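You operate a simulated robot arm through the tools that you are given. There is no shell and no other tool. Be economical: measure what you need, move in short steps, check, and stop when the job is done.

The job below is to be done with a simulated robot arm. You get a single attempt, and the scene is never put back.

JOB
Grease the roller block with the grease gun, take the coupler off and wipe away the old grease.
Fine: pump till a full ring shows, no surplus; stand the coupler on the table; use the wipe pad and put it back. Set down upright: grease coupler, wipe pad. What is to be rubbed or washed off counts as gone when no trace of it is left.

The check looks at the end state, three seconds after you hand in, the way a careful person would. Anything else that was tipped, shoved, dropped, spilled or broken makes it a failure.

ROBOT AND FRAMES
A 6-joint arm with a two-finger parallel gripper, fixed in place. Base frame: the origin is at the foot of the arm, x ahead of it, y to its left, z up. Lengths are in m, angles in degrees, forces in N, time in s.
With the tool pointing down near the work surface it reaches from about 0.18 to 0.84 m from the base axis. Its first joint turns from -166.0 to 166.0 degrees. Payload 3.91 kg.
The tool frame sits at the grasp point between the pads (the TCP): z along the fingers, y along the line on which they close. The tips reach 0.03 m beyond it. Largest opening 0.11 m; finger width 0.02, thickness 0.01; the body of the gripper, 0.048 by 0.112 m, starts 0.055 m behind the TCP.
Orientation is that of the tool frame in the base frame, as a unit quaternion [w, x, y, z]. With the fingers straight down and closing along the base's y, the tool's x points along the base's -x, its y along +y and its z along -z.

CONTROLS
- The arm moves only by the tool servo_tool. Its arguments are lists of equal length, an entry for each row: "jaw": the finger opening in m, from 0 to 0.11; "slide": the shift along the tool's x, y, z in units of 20 mm (1.0 is 20 mm), a list of three; "delta_rot": the turn, a rotation vector about the tool's x, y, z in units of 5 degrees (1.0 is 5 degrees), a list of three. In form: {"jaw": [jaw, ...], "slide": [[tx, ty, tz], ...], "delta_rot": [[rx, ry, rz], ...]}. A call has 1 to 8 rows; each row shifts and turns the commanded pose from where the row before left it, along the tool's axes as they then stand. A call with a number of a shift or a turn outside -1 to 1 is refused whole. A row lasts 0.2 s, in which the tool goes at most 0.05 m and 8.6 degrees; a call with a longer step from one row to the next is refused whole, and so is a gripper value outside its range. A pose out of reach is approached as far as the arm can. The call stops where the force on the tool passes 90 N (or 10 N more than at its start, if that is more) or the arm is blocked; 0.2 s more then pass. Each finger travels about 0.108 m/s and halts on what it meets, pressing with about 22 N; the grip force reading is that of the motor and also rises with nothing between the fingers. The clock runs only during rows and for 0.2 s after the last one: add rows that do not move to give the fingers time. The reply holds the time, the measured pose of the TCP, the force on the tool along the base axes, the opening and the grip force, in the units named above and with some noise, with the torque about the TCP (base axes, N m) and any sound that the robot's microphone picked up.
- Cameras (640 x 400 px; columns grow to the right, rows downward): "scene" is fixed at [0.0519, -0.6383, 1.5331]; the picture's right is [1.00, -0.04, 0.00], its down [-0.03, -0.90, -0.43] and it looks along [0.02, 0.43, -0.90] (base axes); focal length 214 px, centre (320, 200). "wrist" rides on the gripper at [0.077, 0.007, -0.114] in the tool frame; the picture's right is [-0.09, 1.00, 0.00], its down [-0.80, -0.07, -0.59] and it looks along [-0.59, -0.05, 0.80] (tool axes); focal length 270 px, centre (320, 200). There is no depth. A picture from a camera that has moved, and an enlarged one, comes with that camera's place and axes in the base frame and with its lens. The place of the scene camera against the robot may be out by one fixed shift of up to 0.018 m in any direction.
- capture(camera): a new picture of that camera. No time passes.
- slide_trunk(by): slides the trunk up (or, below 0, down) by that many m; the arm rides with it, the base frame stays. It gives what a move gives, with no picture.
- zoom(camera, box): a new picture of the part [left, top, right, bottom] of that camera's present view, enlarged. No time passes.
- close_job(): hands the job in; it is judged then, once.

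Go step by step. Nothing tells you positions but the pictures and the camera data: compare them with the known pose of the tool, close in by small moves and look again before you grip or let go. The budget is 120 turns and 84 pictures, counting those below and the enlarged ones. Unless the task says otherwise, let go and move clear before handing in, and close with one line.

The tools are called after "Request:" as a command line: name --argument value ..., lists and objects as JSON in quotes. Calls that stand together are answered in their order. servo_tool: Moves the arm, as the interface text tells. Its arguments: {"type":"object","properties":{"jaw":{"type":"array"},"slide":{"type":"array"},"delta_rot":{"type":"array"}},"required":["jaw","slide","delta_rot"]} The other tools are called the same way: slide_trunk (by) slides the trunk up or down; capture (camera) takes a picture; zoom (camera, box) takes an enlarged picture of a part of a camera's view; close_job () hands the job in.

At the start:

```text
t: 0.0
ee_pos: [0.1835, -0.3964, 1.236]
tool_rot: [0.0, 0.001, 1.0, 0.0]
wrist_force: [-0.6, 0.4, 0.9]
wrist_torque: [0.0, 0.04, -0.03]
finger_gap: 0.1099
grasp_force: 0.1
trunk travel left (down, up): [-0.475, 0.065]
```

scene: 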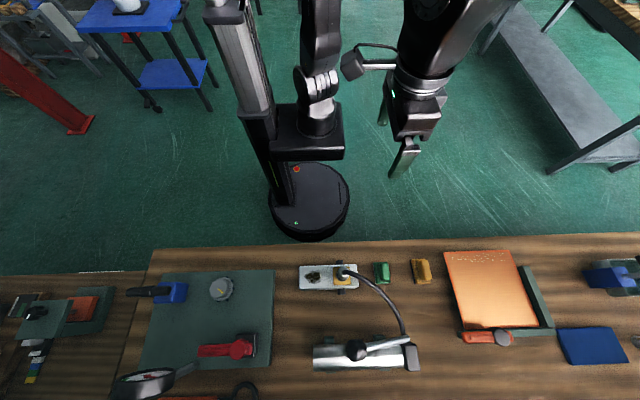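
wrist: 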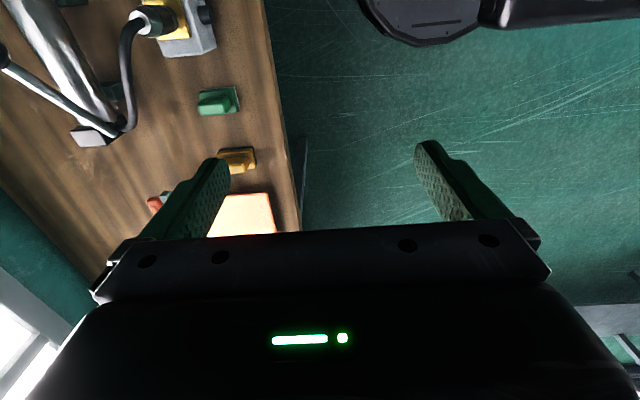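

I see a bench in front (toward -y) with a grease gun, a roller block with coupler, and green and yellow blocks (probably wipe pads). I'll zoom in for details first.

Request:
zoom --camera "scene" --box '[290, 240, 450, 380]'

Request:
zoom --camera "scene" --box '[290, 250, 370, 300]'

Request:
zoom --camera "scene" --box '[360, 250, 440, 300]'

```text
2.86 times, centred on (370, 310) of scene
camera zoom: at [0.0519, -0.6383, 1.5331], right [1.0, -0.04, 0.0], down [-0.03, -0.9, -0.43], along [0.02, 0.43, -0.9], focal length 613 px, centre (177, -114)
```

zoom: 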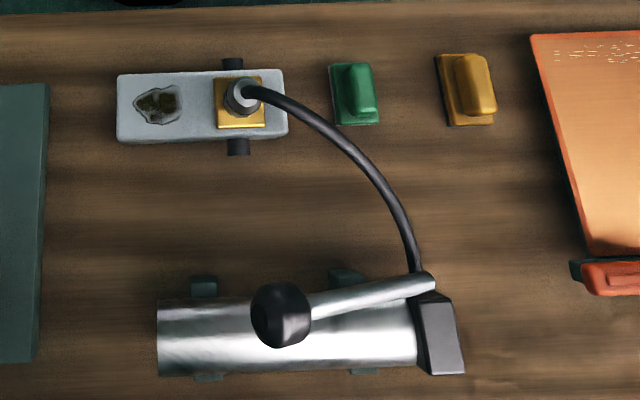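

```text
8.00 times, centred on (330, 275) of scene
camera zoom: at [0.0519, -0.6383, 1.5331], right [1.0, -0.04, 0.0], down [-0.03, -0.9, -0.43], along [0.02, 0.43, -0.9], focal length 1716 px, centre (240, -400)
```

zoom: 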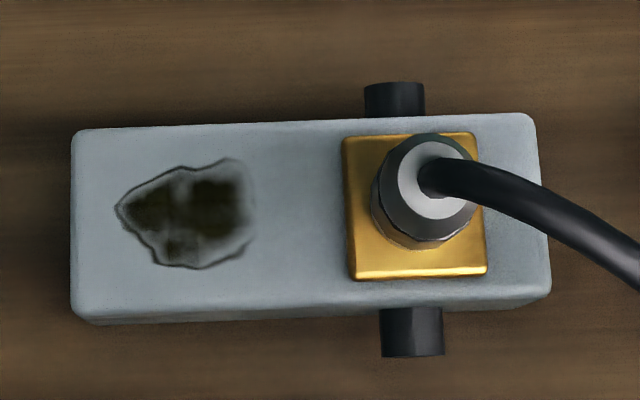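

```text
8.00 times, centred on (400, 275) of scene
camera zoom: at [0.0519, -0.6383, 1.5331], right [1.0, -0.04, 0.0], down [-0.03, -0.9, -0.43], along [0.02, 0.43, -0.9], focal length 1716 px, centre (-320, -400)
```

zoom: 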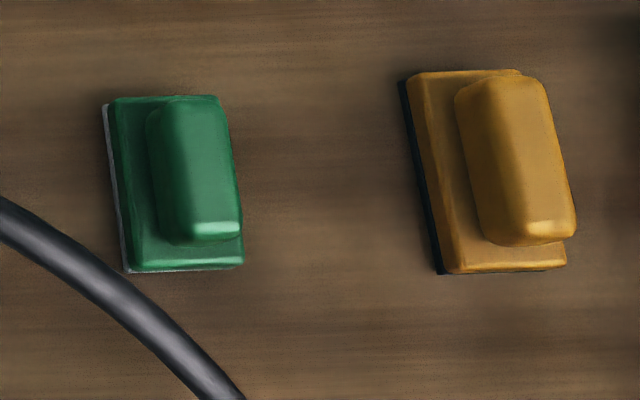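

The scene shows the coupler sitting on a brass roller at about (0.12,-0.57), the old grease patch at about (0.06,-0.57), the gun lever knob at about (0.13,-0.74), and two pads farther right. I'll move the tool over the work to look with the wrist camera.

Request:
servo_tool --jaw '[0.11, 0.11, 0.11, 0.11, 0.11, 0.11, 0.11, 0.11]' --slide '[[1, -1, 0], [1, -1, 0], [1, -1, 0], [1, -1, 0], [1, -1, 0], [1, -1, 0], [1, -1, 0], [1, -1, 0]]' --delta_rot '[[0, 0, 0], [0, 0, 0], [0, 0, 0], [0, 0, 0], [0, 0, 0], [0, 0, 0], [0, 0, 0], [0, 0, 0]]'

Request:
capture --camera "wrist"

Request:
capture --camera "scene"

```text
t: 1.8
ee_pos: [0.0234, -0.5578, 1.235]
tool_rot: [0.0, 0.0, 1.0, 0.0]
wrist_force: [-0.3, -1.1, 0.0]
wrist_torque: [0.03, 0.01, 0.03]
finger_gap: 0.11
grasp_force: 0.1
trunk travel left (down, up): [-0.475, 0.065]
```

```text
78 pictures are left
camera wrist: at [-0.0535, -0.5523, 1.3507], right [0.09, 1.0, 0.0], down [0.8, -0.07, 0.59], along [0.59, -0.05, -0.8], focal length 270 px, centre (320, 200)
```

wrist: 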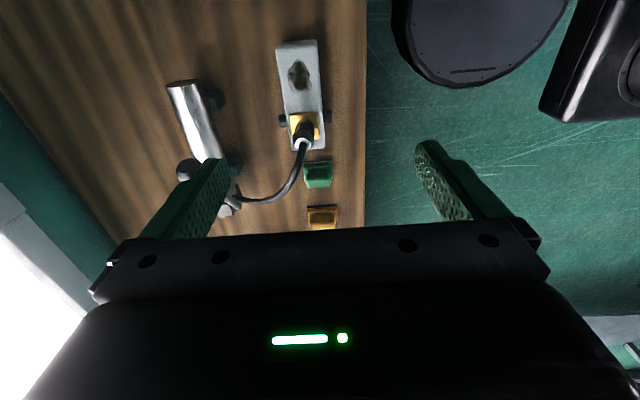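

```text
77 pictures are left
```

scene: 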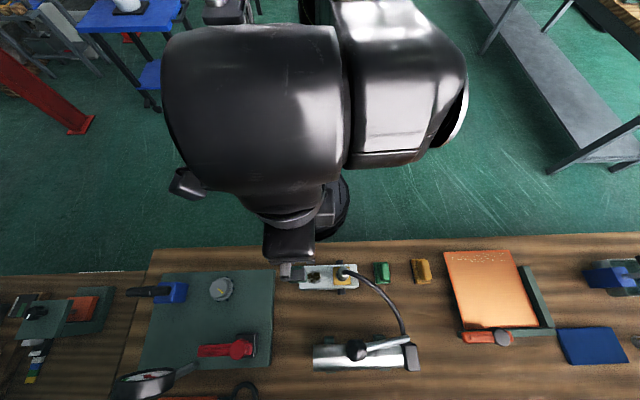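

The wrist view shows block, coupler, gun and both pads. I'll lower the trunk to look closer and get a second baseline for heights.

Request:
slide_trunk --by -0.13

Request:
capture --camera "wrist"

```text
t: 3.4
ee_pos: [0.0237, -0.5566, 1.1059]
tool_rot: [0.0, 0.0, 1.0, 0.0]
wrist_force: [-0.2, -0.1, 0.1]
wrist_torque: [0.0, -0.04, -0.03]
finger_gap: 0.1099
grasp_force: 0.1
trunk travel left (down, up): [-0.345, 0.195]
```

```text
76 pictures are left
camera wrist: at [-0.0528, -0.5512, 1.2212], right [0.09, 1.0, 0.0], down [0.8, -0.07, 0.59], along [0.59, -0.05, -0.8], focal length 270 px, centre (320, 200)
```

wrist: 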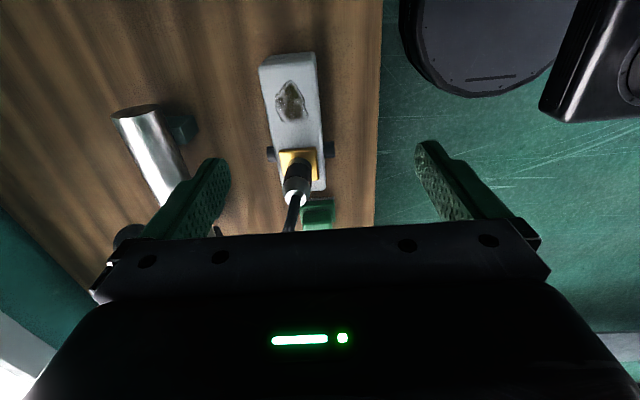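

Coupler top is around (0.116,-0.592,0.968). I'll zoom in on the current wrist view to see the coupler's shape.

Request:
zoom --camera "wrist" --box '[230, 40, 390, 240]'

Request:
zoom --camera "scene" --box '[300, 320, 430, 380]'

```text
2.00 times, centred on (310, 140) of wrist
camera zoom: at [-0.0528, -0.5512, 1.2212], right [0.09, 1.0, 0.0], down [0.8, -0.07, 0.59], along [0.59, -0.05, -0.8], focal length 541 px, centre (340, 320)
```

zoom: 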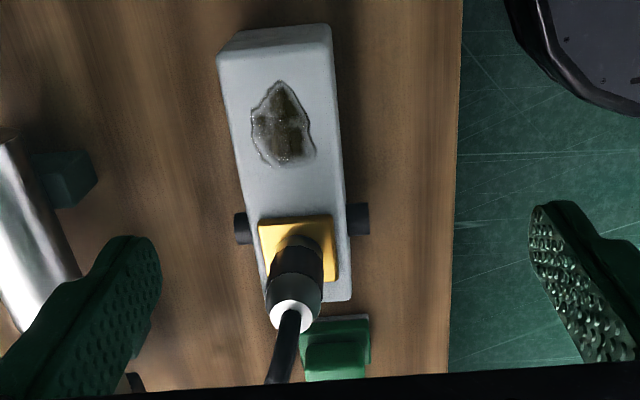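

```text
4.92 times, centred on (365, 350) of scene
camera zoom: at [0.0519, -0.6383, 1.5331], right [1.0, -0.04, 0.0], down [-0.03, -0.9, -0.43], along [0.02, 0.43, -0.9], focal length 1056 px, centre (98, -538)
```

zoom: 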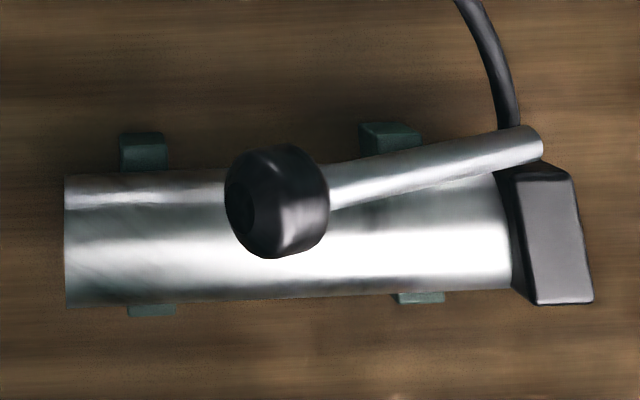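

The lever knob is near (0.12,-0.73,1.03), well above the gun. I'll raise the trunk a bit, close the fingers and move above the knob.

Request:
slide_trunk --by 0.06

Request:
servo_tool --jaw '[0.0, 0.0, 0.0, 0.0, 0.0, 0.0, 0.0, 0.0]' --slide '[[-0.6, -1, 0], [-0.6, -1, 0], [-0.6, -1, 0], [-0.6, -1, 0], [-0.6, -1, 0], [-0.6, -1, 0], [-0.6, -1, 0], [-0.6, -1, 0]]' --delta_rot '[[0, 0, 0], [0, 0, 0], [0, 0, 0], [0, 0, 0], [0, 0, 0], [0, 0, 0], [0, 0, 0], [0, 0, 0]]'

Request:
capture --camera "wrist"

Request:
capture --camera "scene"

```text
t: 4.4
ee_pos: [0.0238, -0.5573, 1.1657]
tool_rot: [0.0, 0.001, 1.0, 0.0]
wrist_force: [-0.1, -0.2, 0.8]
wrist_torque: [-0.02, -0.06, -0.03]
finger_gap: 0.11
grasp_force: 0.1
trunk travel left (down, up): [-0.405, 0.135]
```

```text
t: 6.2
ee_pos: [0.1031, -0.687, 1.1656]
tool_rot: [0.0, 0.0, 1.0, -0.002]
wrist_force: [-0.1, 1.1, -0.2]
wrist_torque: [0.03, -0.01, -0.01]
finger_gap: 0.0001
grasp_force: 22.3
out of reach, approached as far as the arm can: row 7, 8
trunk travel left (down, up): [-0.405, 0.135]
```

```text
73 pictures are left
camera wrist: at [0.0261, -0.6805, 1.2801], right [0.09, 1.0, 0.0], down [0.8, -0.07, 0.59], along [0.59, -0.05, -0.8], focal length 270 px, centre (320, 200)
```

wrist: 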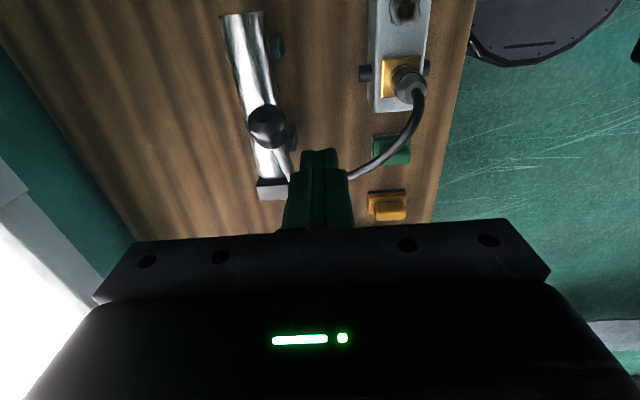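

```text
72 pictures are left
```

scene: 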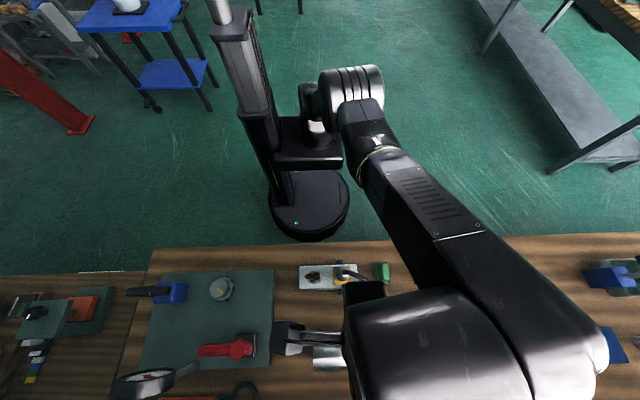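

The knob looks to be near (0.117,-0.739). Reach is limited because the wrist is high above the shoulder, so I'll raise the trunk and bring the arm down relative to it.

Request:
slide_trunk --by 0.13

Request:
servo_tool --jaw '[0.0, 0.0, 0.0, 0.0, 0.0, 0.0, 0.0, 0.0]' --slide '[[0, 0, 1], [0, 0, 1], [0, 0, 1], [0, 0, 1], [0, 0, 1], [0, 0, 1], [-0.4, -1, 0], [-0.4, -1, 0]]' --delta_rot '[[0, 0, 0], [0, 0, 0], [0, 0, 0], [0, 0, 0], [0, 0, 0], [0, 0, 0], [0, 0, 0], [0, 0, 0]]'

Request:
capture --camera "wrist"

```text
t: 7.8
ee_pos: [0.1023, -0.6867, 1.2953]
tool_rot: [0.001, 0.0, 1.0, -0.002]
wrist_force: [0.2, 0.1, -0.7]
wrist_torque: [0.0, 0.02, 0.0]
finger_gap: 0.0001
grasp_force: 21.7
trunk travel left (down, up): [-0.535, 0.005]
```

```text
t: 9.6
ee_pos: [0.1188, -0.7278, 1.176]
tool_rot: [0.0, 0.0, 1.0, -0.002]
wrist_force: [0.4, 0.2, -0.2]
wrist_torque: [0.01, 0.01, -0.03]
finger_gap: 0.0002
grasp_force: 22.4
trunk travel left (down, up): [-0.535, 0.005]
```

```text
71 pictures are left
camera wrist: at [0.0418, -0.7217, 1.2906], right [0.09, 1.0, 0.0], down [0.8, -0.07, 0.59], along [0.59, -0.05, -0.8], focal length 270 px, centre (320, 200)
```

wrist: 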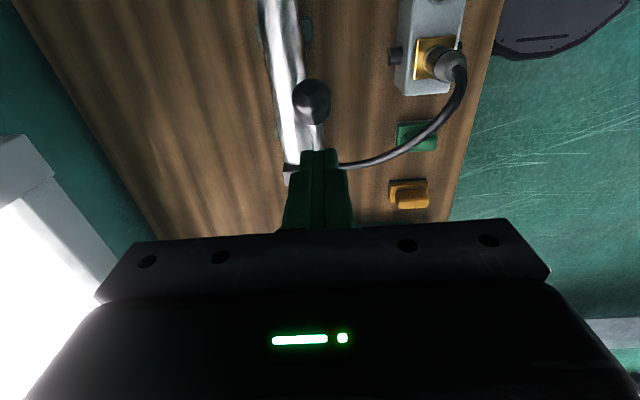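

The knob centre triangulates to about (0.108,-0.733,1.06). I'll align over it and come down near its top, then check.

Request:
servo_tool --jaw '[0.0, 0.0, 0.0]' --slide '[[0.5, -0.3, 1], [0, 0, 1], [0, 0, 0.4]]' --delta_rot '[[0, 0, 0], [0, 0, 0], [0, 0, 0]]'

Request:
zoom --camera "wrist" --box '[220, 40, 500, 240]'

Request:
zoom --camera "scene" --box '[270, 240, 470, 380]'

```text
t: 10.4
ee_pos: [0.1085, -0.733, 1.1265]
tool_rot: [0.0, 0.0, 1.0, -0.002]
wrist_force: [0.4, 0.2, 0.4]
wrist_torque: [-0.04, 0.01, -0.02]
finger_gap: 0.0
grasp_force: 21.6
trunk travel left (down, up): [-0.535, 0.005]
```

```text
2.00 times, centred on (360, 140) of wrist
camera zoom: at [0.0318, -0.7266, 1.2425], right [0.09, 1.0, 0.0], down [0.8, -0.07, 0.59], along [0.59, -0.06, -0.8], focal length 541 px, centre (240, 320)
```

zoom: 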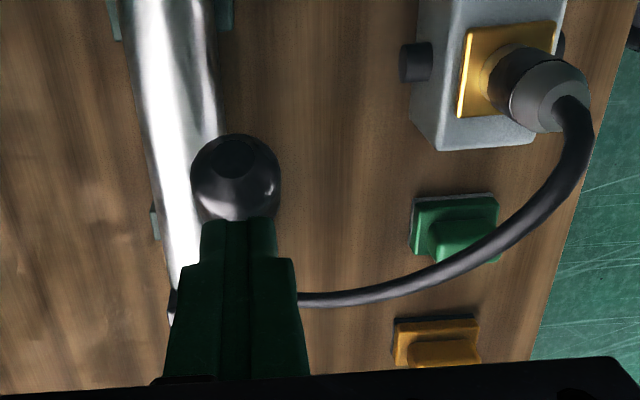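

```text
2.86 times, centred on (370, 310) of scene
camera zoom: at [0.0519, -0.6383, 1.5331], right [1.0, -0.04, 0.0], down [-0.03, -0.9, -0.43], along [0.02, 0.43, -0.9], focal length 613 px, centre (177, -114)
```

zoom: 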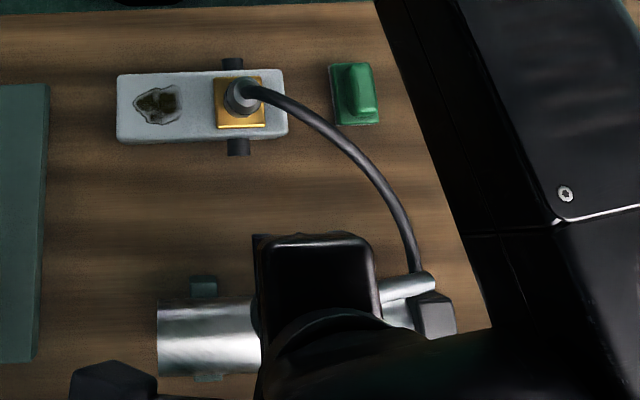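

Estimates differ slightly; the knob is probably around (0.12,-0.737,1.03). I'll step to x=0.12 and down a little, then measure again.

Request:
servo_tool --jaw '[0.0, 0.0]' --slide '[[-0.6, -0.2, 0.5], [0, 0, 0.5]]' --delta_rot '[[0, 0, 0], [0, 0, 0]]'

Request:
zoom --camera "wrist" --box '[220, 40, 420, 200]'

```text
t: 11.0
ee_pos: [0.1227, -0.7374, 1.1082]
tool_rot: [0.0, -0.001, 1.0, -0.001]
wrist_force: [-0.1, -0.2, -0.8]
wrist_torque: [-0.02, 0.01, -0.01]
finger_gap: 0.0
grasp_force: 22.2
trunk travel left (down, up): [-0.535, 0.005]
```

```text
2.50 times, centred on (320, 120) of wrist
camera zoom: at [0.0447, -0.7308, 1.2226], right [0.09, 1.0, 0.0], down [0.8, -0.07, 0.59], along [0.59, -0.06, -0.8], focal length 676 px, centre (320, 400)
```

zoom: 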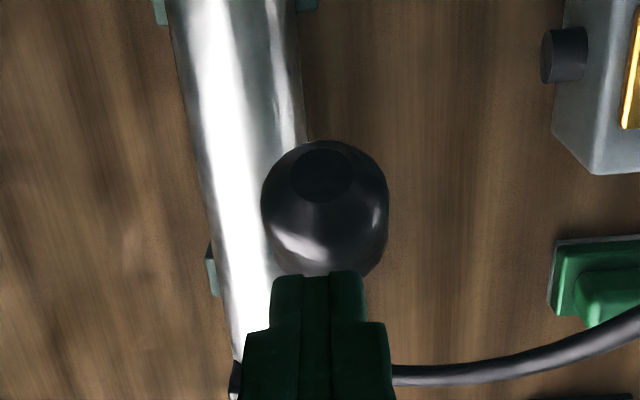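

The knob centre refines to about (0.125,-0.738,1.01), top near 1.03. I'll descend to touch and press in small steps.

Request:
servo_tool --jaw '[0.0, 0.0, 0.0, 0.0, 0.0, 0.0]' --slide '[[0, 0, 0.8], [0, 0, 0.8], [0, 0, 0.5], [0, 0, 0.4], [0, 0, 0.4], [0, 0, 0]]' --delta_rot '[[0, 0, 0], [0, 0, 0], [0, 0, 0], [0, 0, 0], [0, 0, 0], [0, 0, 0]]'

Request:
zoom --camera "wrist" --box '[220, 0, 540, 200]'

```text
t: 12.4
ee_pos: [0.1219, -0.7368, 1.0489]
tool_rot: [0.0, -0.001, 1.0, -0.003]
wrist_force: [1.1, -0.7, 0.0]
wrist_torque: [-0.02, -0.05, 0.02]
finger_gap: 0.0002
grasp_force: 22.2
trunk travel left (down, up): [-0.535, 0.005]
```

```text
2.00 times, centred on (380, 100) of wrist
camera zoom: at [0.0446, -0.7307, 1.164], right [0.09, 1.0, 0.0], down [0.8, -0.07, 0.59], along [0.59, -0.05, -0.8], focal length 541 px, centre (200, 400)
```

zoom: 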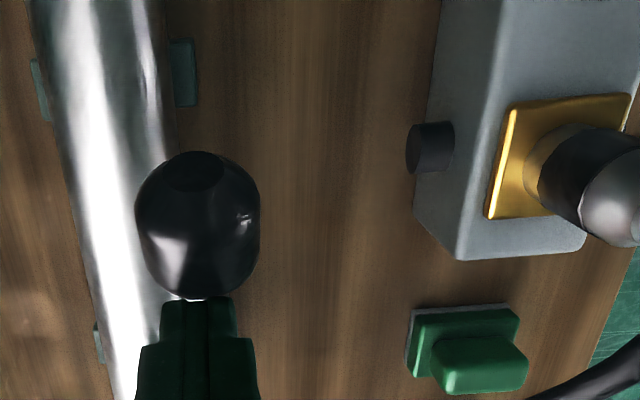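

The knob seems to have moved down and toward -x, so the lever is yielding lightly under the fingers. I'll keep pressing in small steps and watch force and sound.

Request:
servo_tool --jaw '[0.0, 0.0, 0.0, 0.0]' --slide '[[0.2, 0, 0.4], [0.2, 0, 0.4], [0.1, 0, 0.4], [0, 0, 0]]' --delta_rot '[[0, 0, 0], [0, 0, 0], [0, 0, 0], [0, 0, 0]]'

Request:
zoom --camera "wrist" --box '[220, 0, 540, 200]'

```text
t: 13.4
ee_pos: [0.1098, -0.7381, 1.0263]
tool_rot: [0.0, 0.0, 1.0, -0.001]
wrist_force: [1.0, 0.0, 1.4]
wrist_torque: [0.0, -0.01, -0.02]
finger_gap: 0.0001
grasp_force: 22.1
trunk travel left (down, up): [-0.535, 0.005]
```

```text
2.00 times, centred on (380, 100) of wrist
camera zoom: at [0.0338, -0.7308, 1.1404], right [0.09, 1.0, 0.0], down [0.8, -0.07, 0.59], along [0.59, -0.06, -0.8], focal length 541 px, centre (200, 400)
```

zoom: 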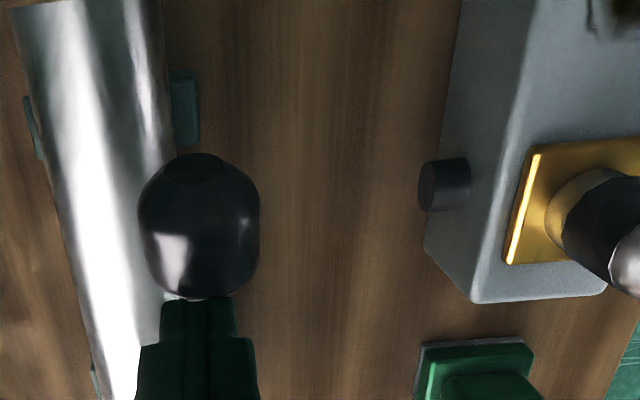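

The knob stays against the fingertips, so it is moving with them with almost no force. I'll press further.

Request:
servo_tool --jaw '[0.0, 0.0, 0.0, 0.0]' --slide '[[0, 0, 0.4], [0, 0, 0.4], [0, 0, 0.4], [0, 0, 0]]' --delta_rot '[[0, 0, 0], [0, 0, 0], [0, 0, 0], [0, 0, 0]]'

Request:
zoom --camera "wrist" --box '[220, 0, 540, 200]'

```text
t: 14.4
ee_pos: [0.1107, -0.7379, 1.0023]
tool_rot: [-0.001, 0.0, 1.0, -0.002]
wrist_force: [-0.4, -0.9, 1.1]
wrist_torque: [-0.03, 0.01, -0.01]
finger_gap: 0.0
grasp_force: 22.2
trunk travel left (down, up): [-0.535, 0.005]
```

```text
2.00 times, centred on (380, 100) of wrist
camera zoom: at [0.0335, -0.731, 1.1164], right [0.09, 1.0, 0.0], down [0.8, -0.07, 0.59], along [0.59, -0.06, -0.8], focal length 541 px, centre (200, 400)
```

zoom: 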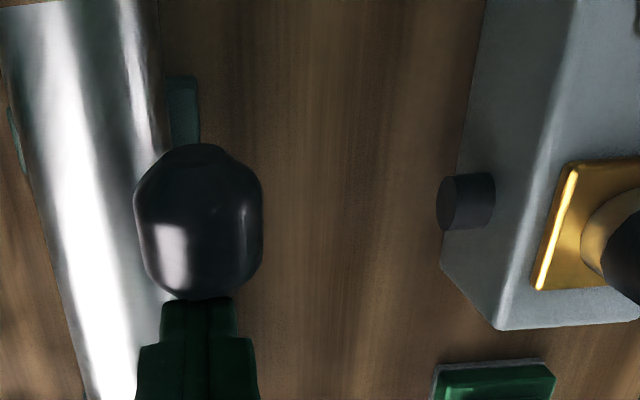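

The lever is rotating toward horizontal with the knob. I'll continue a bit more, looking for an end stop.

Request:
servo_tool --jaw '[0.0, 0.0, 0.0, 0.0]' --slide '[[0, 0, 0.4], [0, 0, 0.4], [0, 0, 0.3], [0, 0, 0]]' --delta_rot '[[0, 0, 0], [0, 0, 0], [0, 0, 0], [0, 0, 0]]'

Request:
zoom --camera "wrist" --box '[220, 0, 540, 200]'

Request:
zoom --camera "scene" --box '[290, 250, 430, 390]'

```text
t: 15.4
ee_pos: [0.1097, -0.7374, 0.989]
tool_rot: [0.0, -0.001, 1.0, -0.01]
wrist_force: [-0.2, -5.7, 52.2]
wrist_torque: [-0.07, 0.49, 0.4]
finger_gap: 0.0
grasp_force: 21.7
trunk travel left (down, up): [-0.535, 0.005]
```

```text
2.00 times, centred on (380, 100) of wrist
camera zoom: at [0.0333, -0.7287, 1.1042], right [0.09, 1.0, -0.02], down [0.8, -0.06, 0.6], along [0.59, -0.07, -0.8], focal length 541 px, centre (200, 400)
```

zoom: 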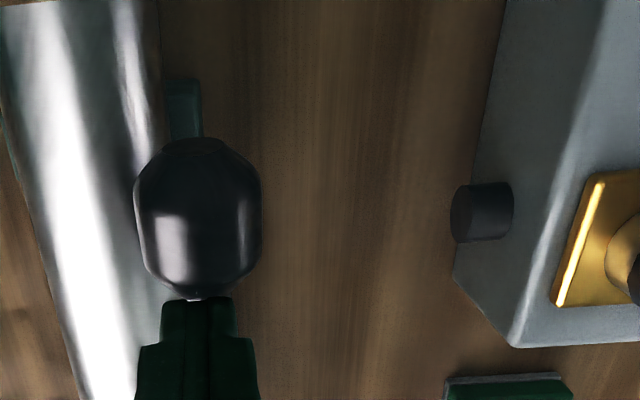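

```text
2.86 times, centred on (360, 320) of scene
camera zoom: at [0.0519, -0.6383, 1.5331], right [1.0, -0.04, 0.0], down [-0.03, -0.9, -0.43], along [0.02, 0.43, -0.9], focal length 613 px, centre (206, -143)
```

zoom: 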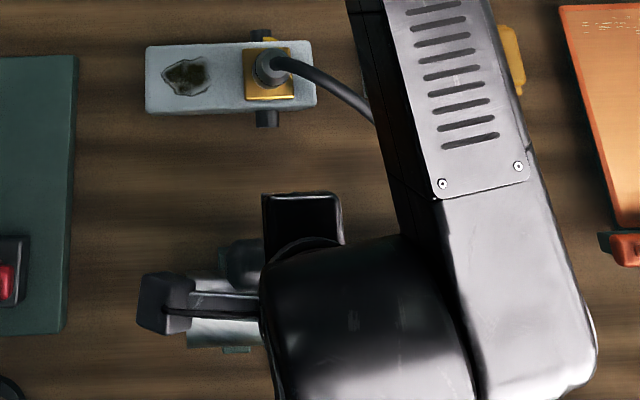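

The lever reached its stop (52 N). A yellow mark now shows near the block; I'll zoom to see whether that is grease.

Request:
zoom --camera "scene" --box '[320, 250, 370, 300]'

```text
8.00 times, centred on (345, 275) of scene
camera zoom: at [0.0519, -0.6383, 1.5331], right [1.0, -0.04, 0.0], down [-0.03, -0.9, -0.43], along [0.02, 0.43, -0.9], focal length 1716 px, centre (120, -400)
```

zoom: 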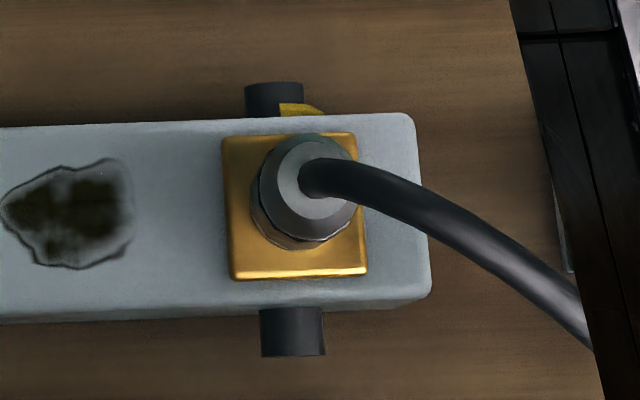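

A grease sector appears around the shaft on the +y side of the block — that's the ring forming. I'll lift to let the lever return and check.

Request:
servo_tool --jaw '[0.0, 0.0, 0.0, 0.0, 0.0, 0.0]' --slide '[[0, 0, -1], [0, 0, -0.6], [-0.25, 0, -0.6], [-0.3, 0, -0.7], [0, 0, -0.6], [0, 0, 0]]' --delta_rot '[[0, 0, 0], [0, 0, 0], [0, 0, 0], [0, 0, 0], [0, 0, 0], [0, 0, 0]]'

Request:
capture --camera "wrist"

Request:
zoom --camera "scene" --box '[330, 250, 360, 275]'

```text
t: 16.8
ee_pos: [0.1212, -0.7371, 1.0501]
tool_rot: [0.001, 0.0, 1.0, -0.002]
wrist_force: [0.9, -0.1, 0.4]
wrist_torque: [0.0, -0.08, -0.02]
finger_gap: 0.0
grasp_force: 22.1
trunk travel left (down, up): [-0.535, 0.005]
```

```text
61 pictures are left
camera wrist: at [0.0446, -0.7307, 1.1649], right [0.09, 1.0, 0.0], down [0.8, -0.07, 0.59], along [0.59, -0.06, -0.8], focal length 270 px, centre (320, 200)
```

wrist: 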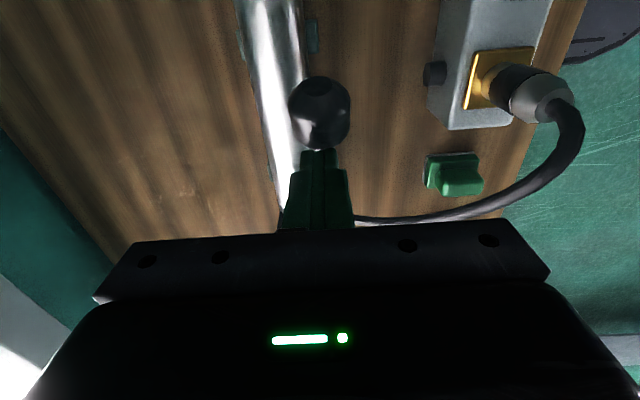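

```text
16.00 times, centred on (345, 262) of scene
camera zoom: at [0.0519, -0.6383, 1.5331], right [1.0, -0.04, 0.0], down [-0.03, -0.9, -0.43], along [0.02, 0.43, -0.9], focal length 3432 px, centre (-80, -800)
```

zoom: 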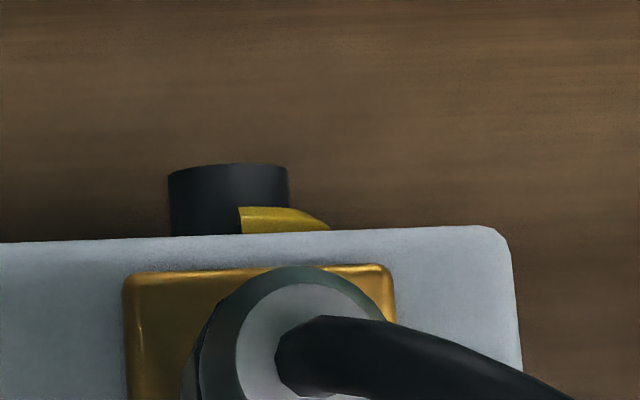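

The lever springs back. I'll do the second stroke along the same path.

Request:
servo_tool --jaw '[0.0, 0.0, 0.0, 0.0, 0.0, 0.0, 0.0, 0.0]' --slide '[[0, 0, -0.5], [0, 0, 0], [0, 0, 0.6], [0.25, 0, 0.6], [0.3, 0, 0.8], [0, 0, 0.8], [0, 0, 0.8], [0, 0, 0.45]]' --delta_rot '[[0, 0, 0], [0, 0, 0], [0, 0, 0], [0, 0, 0], [0, 0, 0], [0, 0, 0], [0, 0, 0], [0, 0, 0]]'

Request:
zoom --camera "scene" --box '[330, 250, 360, 275]'

```text
t: 18.6
ee_pos: [0.1092, -0.7371, 0.9896]
tool_rot: [0.0, -0.001, 1.0, -0.01]
wrist_force: [-2.2, -4.5, 52.9]
wrist_torque: [0.0, 0.53, 0.32]
finger_gap: 0.0001
grasp_force: 21.7
trunk travel left (down, up): [-0.535, 0.005]
```

```text
16.00 times, centred on (345, 262) of scene
camera zoom: at [0.0519, -0.6383, 1.5331], right [1.0, -0.04, 0.0], down [-0.03, -0.9, -0.43], along [0.02, 0.43, -0.9], focal length 3432 px, centre (-80, -800)
```

zoom: 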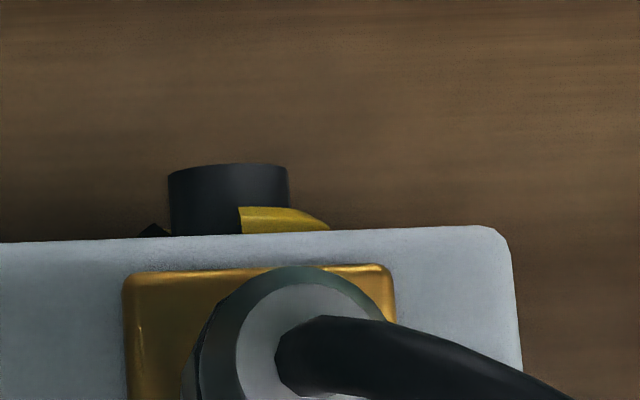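

After two strokes the ring's end shows on the left side of the shaft, so about two thirds is filled. I'll return the lever and do the third stroke in steps, looking in between.

Request:
servo_tool --jaw '[0.0, 0.0, 0.0, 0.0, 0.0, 0.0]' --slide '[[0, 0, -0.8], [0, 0, -0.8], [-0.25, 0, -0.6], [-0.3, 0, -0.7], [0, 0, -1.0], [0, 0, 0]]' --delta_rot '[[0, 0, 0], [0, 0, 0], [0, 0, 0], [0, 0, 0], [0, 0, 0], [0, 0, 0]]'

Request:
servo_tool --jaw '[0.0, 0.0, 0.0, 0.0]' --slide '[[0, 0, 0.6], [0.25, 0, 0.6], [0.3, 0, 0.8], [0, 0, 0.8]]' --delta_rot '[[0, 0, 0], [0, 0, 0], [0, 0, 0], [0, 0, 0]]'

Request:
zoom --camera "scene" --box '[330, 250, 360, 275]'

```text
t: 20.0
ee_pos: [0.1195, -0.7366, 1.0575]
tool_rot: [0.0, 0.001, 1.0, -0.001]
wrist_force: [1.0, -0.8, 2.4]
wrist_torque: [-0.03, 0.04, -0.06]
finger_gap: 0.0
grasp_force: 21.4
trunk travel left (down, up): [-0.535, 0.005]
```

```text
t: 21.0
ee_pos: [0.1098, -0.7375, 1.0013]
tool_rot: [0.0, 0.0, 1.0, -0.001]
wrist_force: [0.5, -0.9, 1.8]
wrist_torque: [-0.01, 0.04, 0.02]
finger_gap: 0.0001
grasp_force: 21.7
trunk travel left (down, up): [-0.535, 0.005]
```

```text
16.00 times, centred on (345, 262) of scene
camera zoom: at [0.0519, -0.6383, 1.5331], right [1.0, -0.04, 0.0], down [-0.03, -0.9, -0.43], along [0.02, 0.43, -0.9], focal length 3432 px, centre (-80, -800)
```

zoom: 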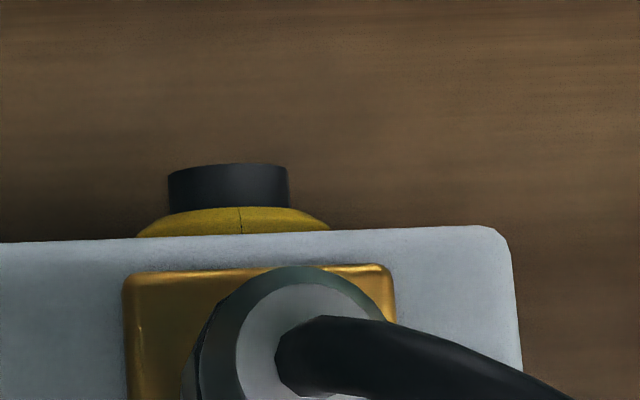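

A full ring shows after three strokes, so pumping ends here. I'll lift off the lever, open the jaws partly and move over the coupler.

Request:
servo_tool --jaw '[0.0, 0.0, 0.0, 0.0, 0.0, 0.0, 0.0, 0.0]' --slide '[[0, 0, -1], [-0.25, 0, -0.8], [-0.4, 0, -1], [0, 0, -1], [0, 0, -1], [0, 0, -1], [0, 0, -1], [0, 0, -1]]' --delta_rot '[[0, 0, 0], [0, 0, 0], [0, 0, 0], [0, 0, 0], [0, 0, 0], [0, 0, 0], [0, 0, 0], [0, 0, 0]]'

Request:
servo_tool --jaw '[0.07, 0.07, 0.07, 0.07, 0.07, 0.07, 0.07, 0.07]' --slide '[[0, 1, 0], [0, 1, 0], [0, 1, 0], [0, 1, 0], [0, 1, 0], [0, 1, 0], [0, 1, 0], [0.2, 0.4, 0]]' --delta_rot '[[0, 0, 0], [0, 0, 0], [0, 0, 0], [0, 0, 0], [0, 0, 0], [0, 0, 0], [0, 0, 0], [0, 0, 0]]'

Request:
capture --camera "wrist"

Request:
zoom --camera "scene" --box '[290, 240, 450, 380]'

```text
t: 22.8
ee_pos: [0.1231, -0.735, 1.1574]
tool_rot: [-0.001, 0.0, 1.0, -0.002]
wrist_force: [0.1, -0.1, 0.1]
wrist_torque: [0.02, 0.02, 0.02]
finger_gap: 0.0002
grasp_force: 21.6
trunk travel left (down, up): [-0.535, 0.005]
```

```text
t: 24.6
ee_pos: [0.1199, -0.5881, 1.1566]
tool_rot: [0.001, 0.001, 1.0, -0.002]
wrist_force: [-0.3, -0.2, -0.8]
wrist_torque: [0.01, 0.02, 0.0]
finger_gap: 0.0702
grasp_force: 0.2
trunk travel left (down, up): [-0.535, 0.005]
```

```text
57 pictures are left
camera wrist: at [0.0428, -0.5826, 1.2709], right [0.09, 1.0, 0.0], down [0.8, -0.07, 0.6], along [0.59, -0.06, -0.8], focal length 270 px, centre (320, 200)
```

wrist: 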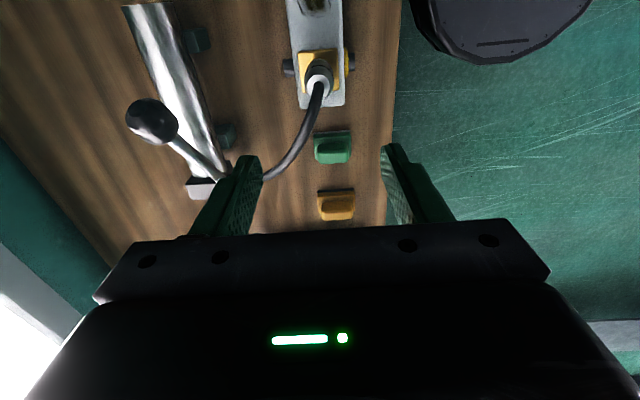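

```text
2.86 times, centred on (370, 310) of scene
camera zoom: at [0.0519, -0.6383, 1.5331], right [1.0, -0.04, 0.0], down [-0.03, -0.9, -0.43], along [0.02, 0.43, -0.9], focal length 613 px, centre (177, -114)
```

zoom: 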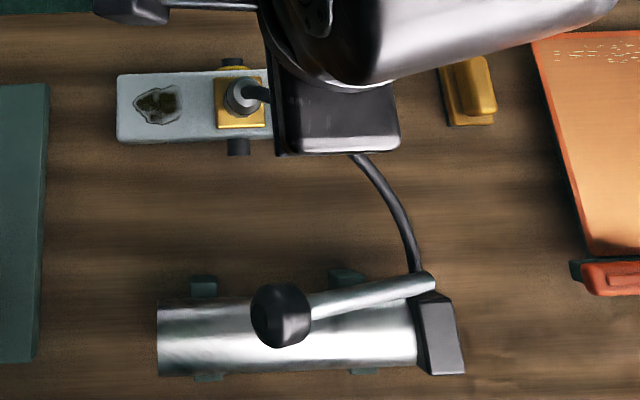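

Coupler axis triangulates to about (0.109,-0.592), top about 0.992, base plate about 0.93. I'll align and descend partway with the jaws open, then check.

Request:
servo_tool --jaw '[0.07, 0.07, 0.07, 0.07, 0.07, 0.07]' --slide '[[0.55, -0.2, 1], [0, 0, 1], [0, 0, 1], [0, 0, 1], [0, 0, 0.8], [0, 0, 0]]' --delta_rot '[[0, 0, 0], [0, 0, 0], [0, 0, 0], [0, 0, 0], [0, 0, 0], [0, 0, 0]]'

Request:
capture --camera "wrist"

Request:
zoom --camera "scene" --box '[290, 240, 450, 380]'

```text
t: 26.0
ee_pos: [0.1091, -0.5923, 1.06]
tool_rot: [0.0, 0.0, 1.0, -0.002]
wrist_force: [0.6, 0.0, 0.6]
wrist_torque: [0.0, 0.02, -0.02]
finger_gap: 0.0699
grasp_force: 0.2
trunk travel left (down, up): [-0.535, 0.005]
```

```text
55 pictures are left
camera wrist: at [0.0319, -0.5869, 1.1745], right [0.09, 1.0, 0.0], down [0.8, -0.07, 0.59], along [0.59, -0.06, -0.8], focal length 270 px, centre (320, 200)
```

wrist: 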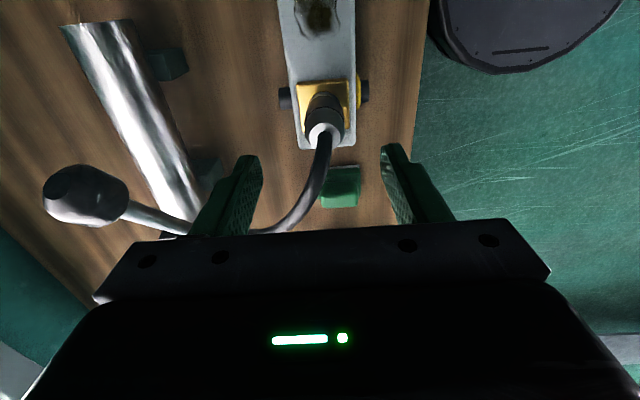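

```text
2.86 times, centred on (370, 310) of scene
camera zoom: at [0.0519, -0.6383, 1.5331], right [1.0, -0.04, 0.0], down [-0.03, -0.9, -0.43], along [0.02, 0.43, -0.9], focal length 613 px, centre (177, -114)
```

zoom: 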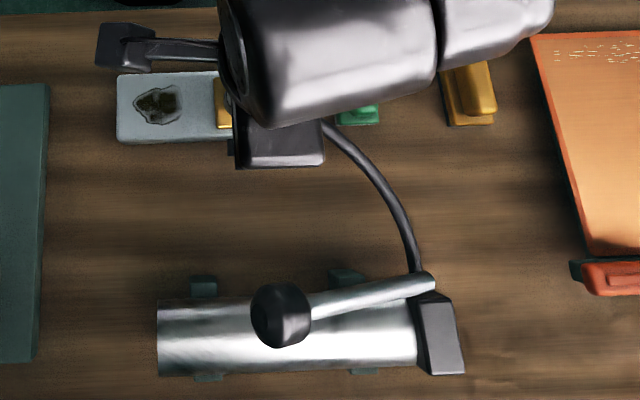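

The coupler is centred between the fingers, top near 0.98. I'll descend to TCP z≈0.973 and check before gripping.

Request:
servo_tool --jaw '[0.07, 0.07, 0.07, 0.07, 0.07, 0.07]' --slide '[[-0.1, 0, 1], [0, 0, 1], [0, 0, 1], [0, 0, 0.8], [0, 0, 0.5], [0, 0, 0]]' --delta_rot '[[0, 0, 0], [0, 0, 0], [0, 0, 0], [0, 0, 0], [0, 0, 0], [0, 0, 0]]'

Request:
capture --camera "wrist"

```text
t: 27.4
ee_pos: [0.1103, -0.5926, 0.9747]
tool_rot: [0.0, 0.0, 1.0, -0.002]
wrist_force: [1.2, 0.5, -0.5]
wrist_torque: [0.01, 0.0, 0.02]
finger_gap: 0.0698
grasp_force: 0.1
trunk travel left (down, up): [-0.535, 0.005]
```

```text
53 pictures are left
camera wrist: at [0.0334, -0.5869, 1.0887], right [0.09, 1.0, 0.0], down [0.8, -0.07, 0.59], along [0.59, -0.06, -0.8], focal length 270 px, centre (320, 200)
```

wrist: 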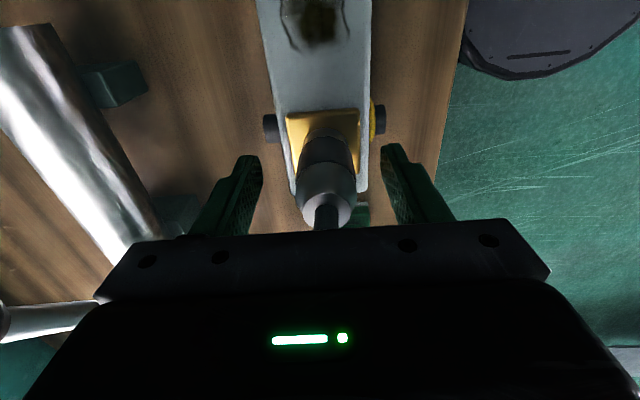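

The coupler sits between the pads with good overlap. I'll close on it.

Request:
servo_tool --jaw '[0.05, 0.03, 0.01, 0.0, 0.0]' --slide '[[0, 0, 0], [0, 0, 0], [0, 0, 0], [0, 0, 0], [0, 0, 0]]' --delta_rot '[[0, 0, 0], [0, 0, 0], [0, 0, 0], [0, 0, 0], [0, 0, 0]]'

Request:
capture --camera "wrist"

```text
t: 28.6
ee_pos: [0.1119, -0.5919, 0.9752]
tool_rot: [0.0, 0.0, 1.0, -0.002]
wrist_force: [-0.1, 7.5, -1.0]
wrist_torque: [0.23, 0.02, 0.01]
finger_gap: 0.0317
grasp_force: 21.5
trunk travel left (down, up): [-0.535, 0.005]
```

```text
52 pictures are left
camera wrist: at [0.0334, -0.5861, 1.0889], right [0.09, 1.0, 0.0], down [0.8, -0.07, 0.59], along [0.59, -0.05, -0.8], focal length 270 px, centre (320, 200)
```

wrist: 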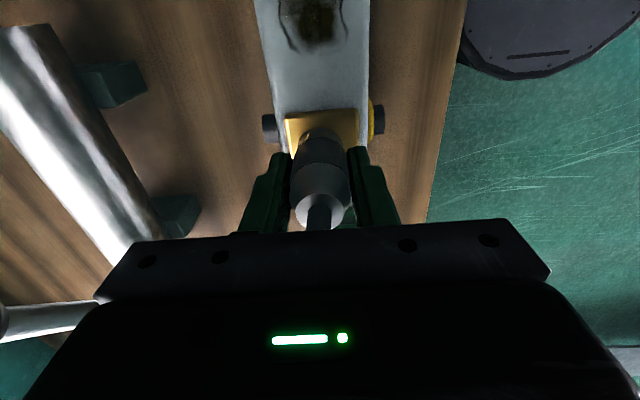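

Gripped at 32 mm width. I'll relieve the small side load and pull straight up slowly.

Request:
servo_tool --jaw '[0.0, 0.0, 0.0, 0.0, 0.0, 0.0]' --slide '[[0, 0.07, 0], [0, 0, 0], [0, 0, -0.2], [0, 0, -0.2], [0, 0, -0.2], [0, 0, 0]]' --delta_rot '[[0, 0, 0], [0, 0, 0], [0, 0, 0], [0, 0, 0], [0, 0, 0], [0, 0, 0]]'

Request:
capture --camera "wrist"

```text
t: 30.0
ee_pos: [0.1104, -0.5917, 0.9878]
tool_rot: [0.0, 0.0, 1.0, -0.003]
wrist_force: [-0.6, 2.7, 0.2]
wrist_torque: [0.09, 0.01, -0.01]
finger_gap: 0.0316
grasp_force: 22.2
trunk travel left (down, up): [-0.535, 0.005]
```

```text
51 pictures are left
camera wrist: at [0.0337, -0.5857, 1.1021], right [0.09, 1.0, 0.0], down [0.8, -0.07, 0.59], along [0.59, -0.06, -0.8], focal length 270 px, centre (320, 200)
```

wrist: 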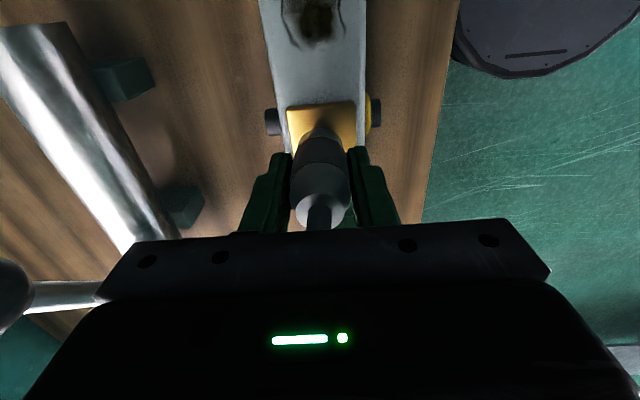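

The coupler comes up with the fingers. I'll lift it higher.

Request:
servo_tool --jaw '[0.0, 0.0, 0.0, 0.0, 0.0]' --slide '[[0, 0, -0.5], [0, 0, -0.7], [0, 0, -0.8], [0, 0, -0.8], [0, 0, 0]]' --delta_rot '[[0, 0, 0], [0, 0, 0], [0, 0, 0], [0, 0, 0], [0, 0, 0]]'

Request:
capture --camera "wrist"

Request:
zoom --camera "scene" --box '[290, 240, 450, 380]'

```text
t: 31.2
ee_pos: [0.1097, -0.5927, 1.0436]
tool_rot: [-0.001, 0.001, 1.0, -0.002]
wrist_force: [-0.2, 0.3, -0.8]
wrist_torque: [0.03, -0.01, -0.02]
finger_gap: 0.0316
grasp_force: 22.1
trunk travel left (down, up): [-0.535, 0.005]
```

```text
50 pictures are left
camera wrist: at [0.0342, -0.5856, 1.1576], right [0.09, 1.0, 0.0], down [0.8, -0.07, 0.59], along [0.59, -0.06, -0.8], focal length 270 px, centre (320, 200)
```

wrist: 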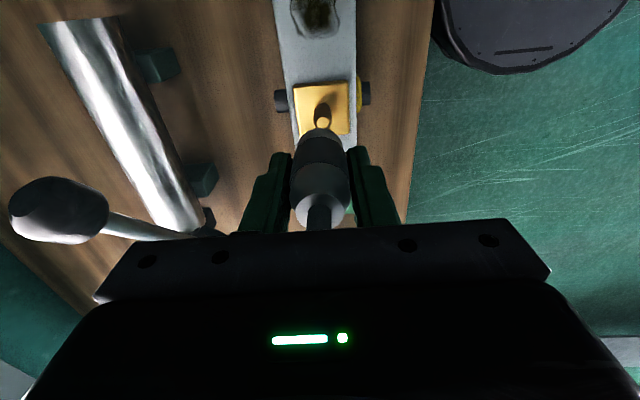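

```text
2.86 times, centred on (370, 310) of scene
camera zoom: at [0.0519, -0.6383, 1.5331], right [1.0, -0.04, 0.0], down [-0.03, -0.9, -0.43], along [0.02, 0.43, -0.9], focal length 613 px, centre (177, -114)
```

zoom: 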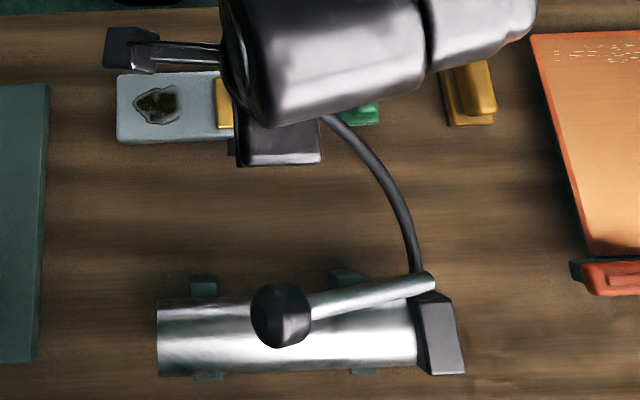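

The coupler is off and the nipple shows. The free table spot at about (0.18,-0.655), between block and gun, is clear of the lever and pads, so I'll carry it there at height.

Request:
servo_tool --jaw '[0.0, 0.0, 0.0, 0.0, 0.0, 0.0]' --slide '[[-0.7, 0, 0], [-0.7, -0.6, 0], [-0.7, -0.8, 0], [-0.7, -0.9, 0], [-0.7, -0.8, 0], [0, 0, 0]]' --delta_rot '[[0, 0, 0], [0, 0, 0], [0, 0, 0], [0, 0, 0], [0, 0, 0], [0, 0, 0]]'

Request:
capture --camera "wrist"

Request:
zoom --camera "scene" --box '[290, 240, 450, 380]'

```text
t: 32.6
ee_pos: [0.1803, -0.6532, 1.0433]
tool_rot: [0.0, -0.001, 1.0, -0.002]
wrist_force: [-0.6, -0.4, 0.2]
wrist_torque: [0.01, -0.04, -0.02]
finger_gap: 0.0315
grasp_force: 21.9
trunk travel left (down, up): [-0.535, 0.005]
```

```text
48 pictures are left
camera wrist: at [0.1039, -0.6475, 1.1573], right [0.09, 1.0, 0.0], down [0.8, -0.07, 0.59], along [0.59, -0.06, -0.8], focal length 270 px, centre (320, 200)
```

wrist: 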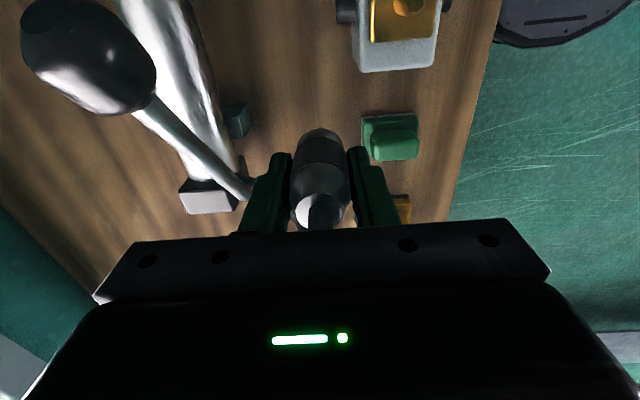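

```text
2.86 times, centred on (370, 310) of scene
camera zoom: at [0.0519, -0.6383, 1.5331], right [1.0, -0.04, 0.0], down [-0.03, -0.9, -0.43], along [0.02, 0.43, -0.9], focal length 613 px, centre (177, -114)
```

zoom: 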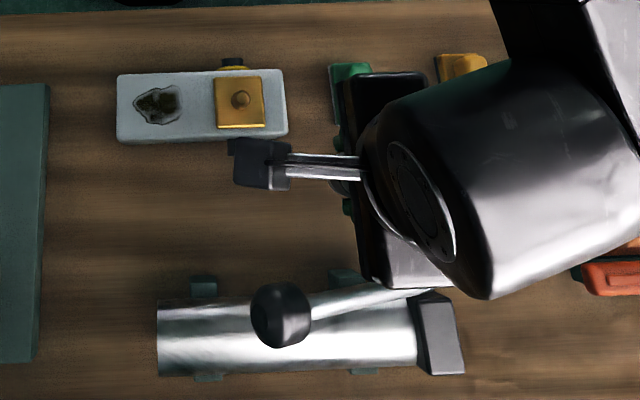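

The spot below is clear. Table should be around z=0.85; I'll descend most of the way and look again.

Request:
servo_tool --jaw '[0.0, 0.0, 0.0, 0.0, 0.0, 0.0]' --slide '[[0, 0, 1], [0, 0, 1], [0, 0, 1], [0, 0, 1], [0, 0, 1], [0, 0, 0]]' --delta_rot '[[0, 0, 0], [0, 0, 0], [0, 0, 0], [0, 0, 0], [0, 0, 0], [0, 0, 0]]'

Request:
capture --camera "wrist"

```text
t: 34.0
ee_pos: [0.182, -0.6545, 0.9422]
tool_rot: [0.0, 0.0, 1.0, -0.002]
wrist_force: [-0.2, -0.2, -1.2]
wrist_torque: [0.01, 0.0, 0.03]
finger_gap: 0.0315
grasp_force: 21.6
trunk travel left (down, up): [-0.535, 0.005]
```

```text
46 pictures are left
camera wrist: at [0.1046, -0.6479, 1.0567], right [0.09, 1.0, 0.0], down [0.8, -0.07, 0.59], along [0.59, -0.06, -0.8], focal length 270 px, centre (320, 200)
```

wrist: 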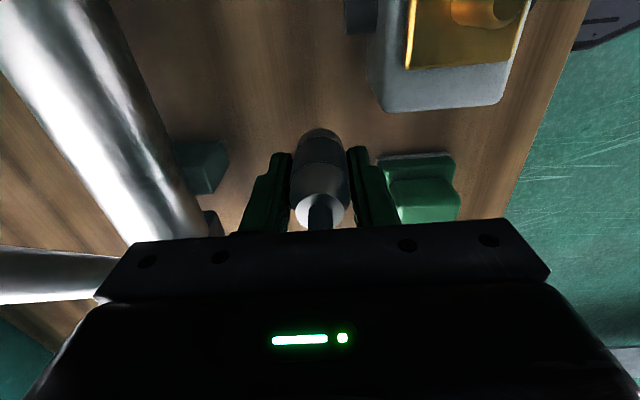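

Still clear all round. Lowering in fine steps to feel the table.

Request:
servo_tool --jaw '[0.0, 0.0, 0.0, 0.0, 0.0, 0.0]' --slide '[[0, 0, 0.4], [0, 0, 0.3], [0, 0, 0.2], [0, 0, 0.2], [0, 0, 0.2], [0, 0, 0]]' --delta_rot '[[0, 0, 0], [0, 0, 0], [0, 0, 0], [0, 0, 0], [0, 0, 0], [0, 0, 0]]'

```text
t: 35.4
ee_pos: [0.1816, -0.6543, 0.9163]
tool_rot: [0.0, 0.0, 1.0, -0.002]
wrist_force: [0.6, 0.5, -0.4]
wrist_torque: [0.0, 0.0, -0.02]
finger_gap: 0.0312
grasp_force: 22.2
trunk travel left (down, up): [-0.535, 0.005]
```

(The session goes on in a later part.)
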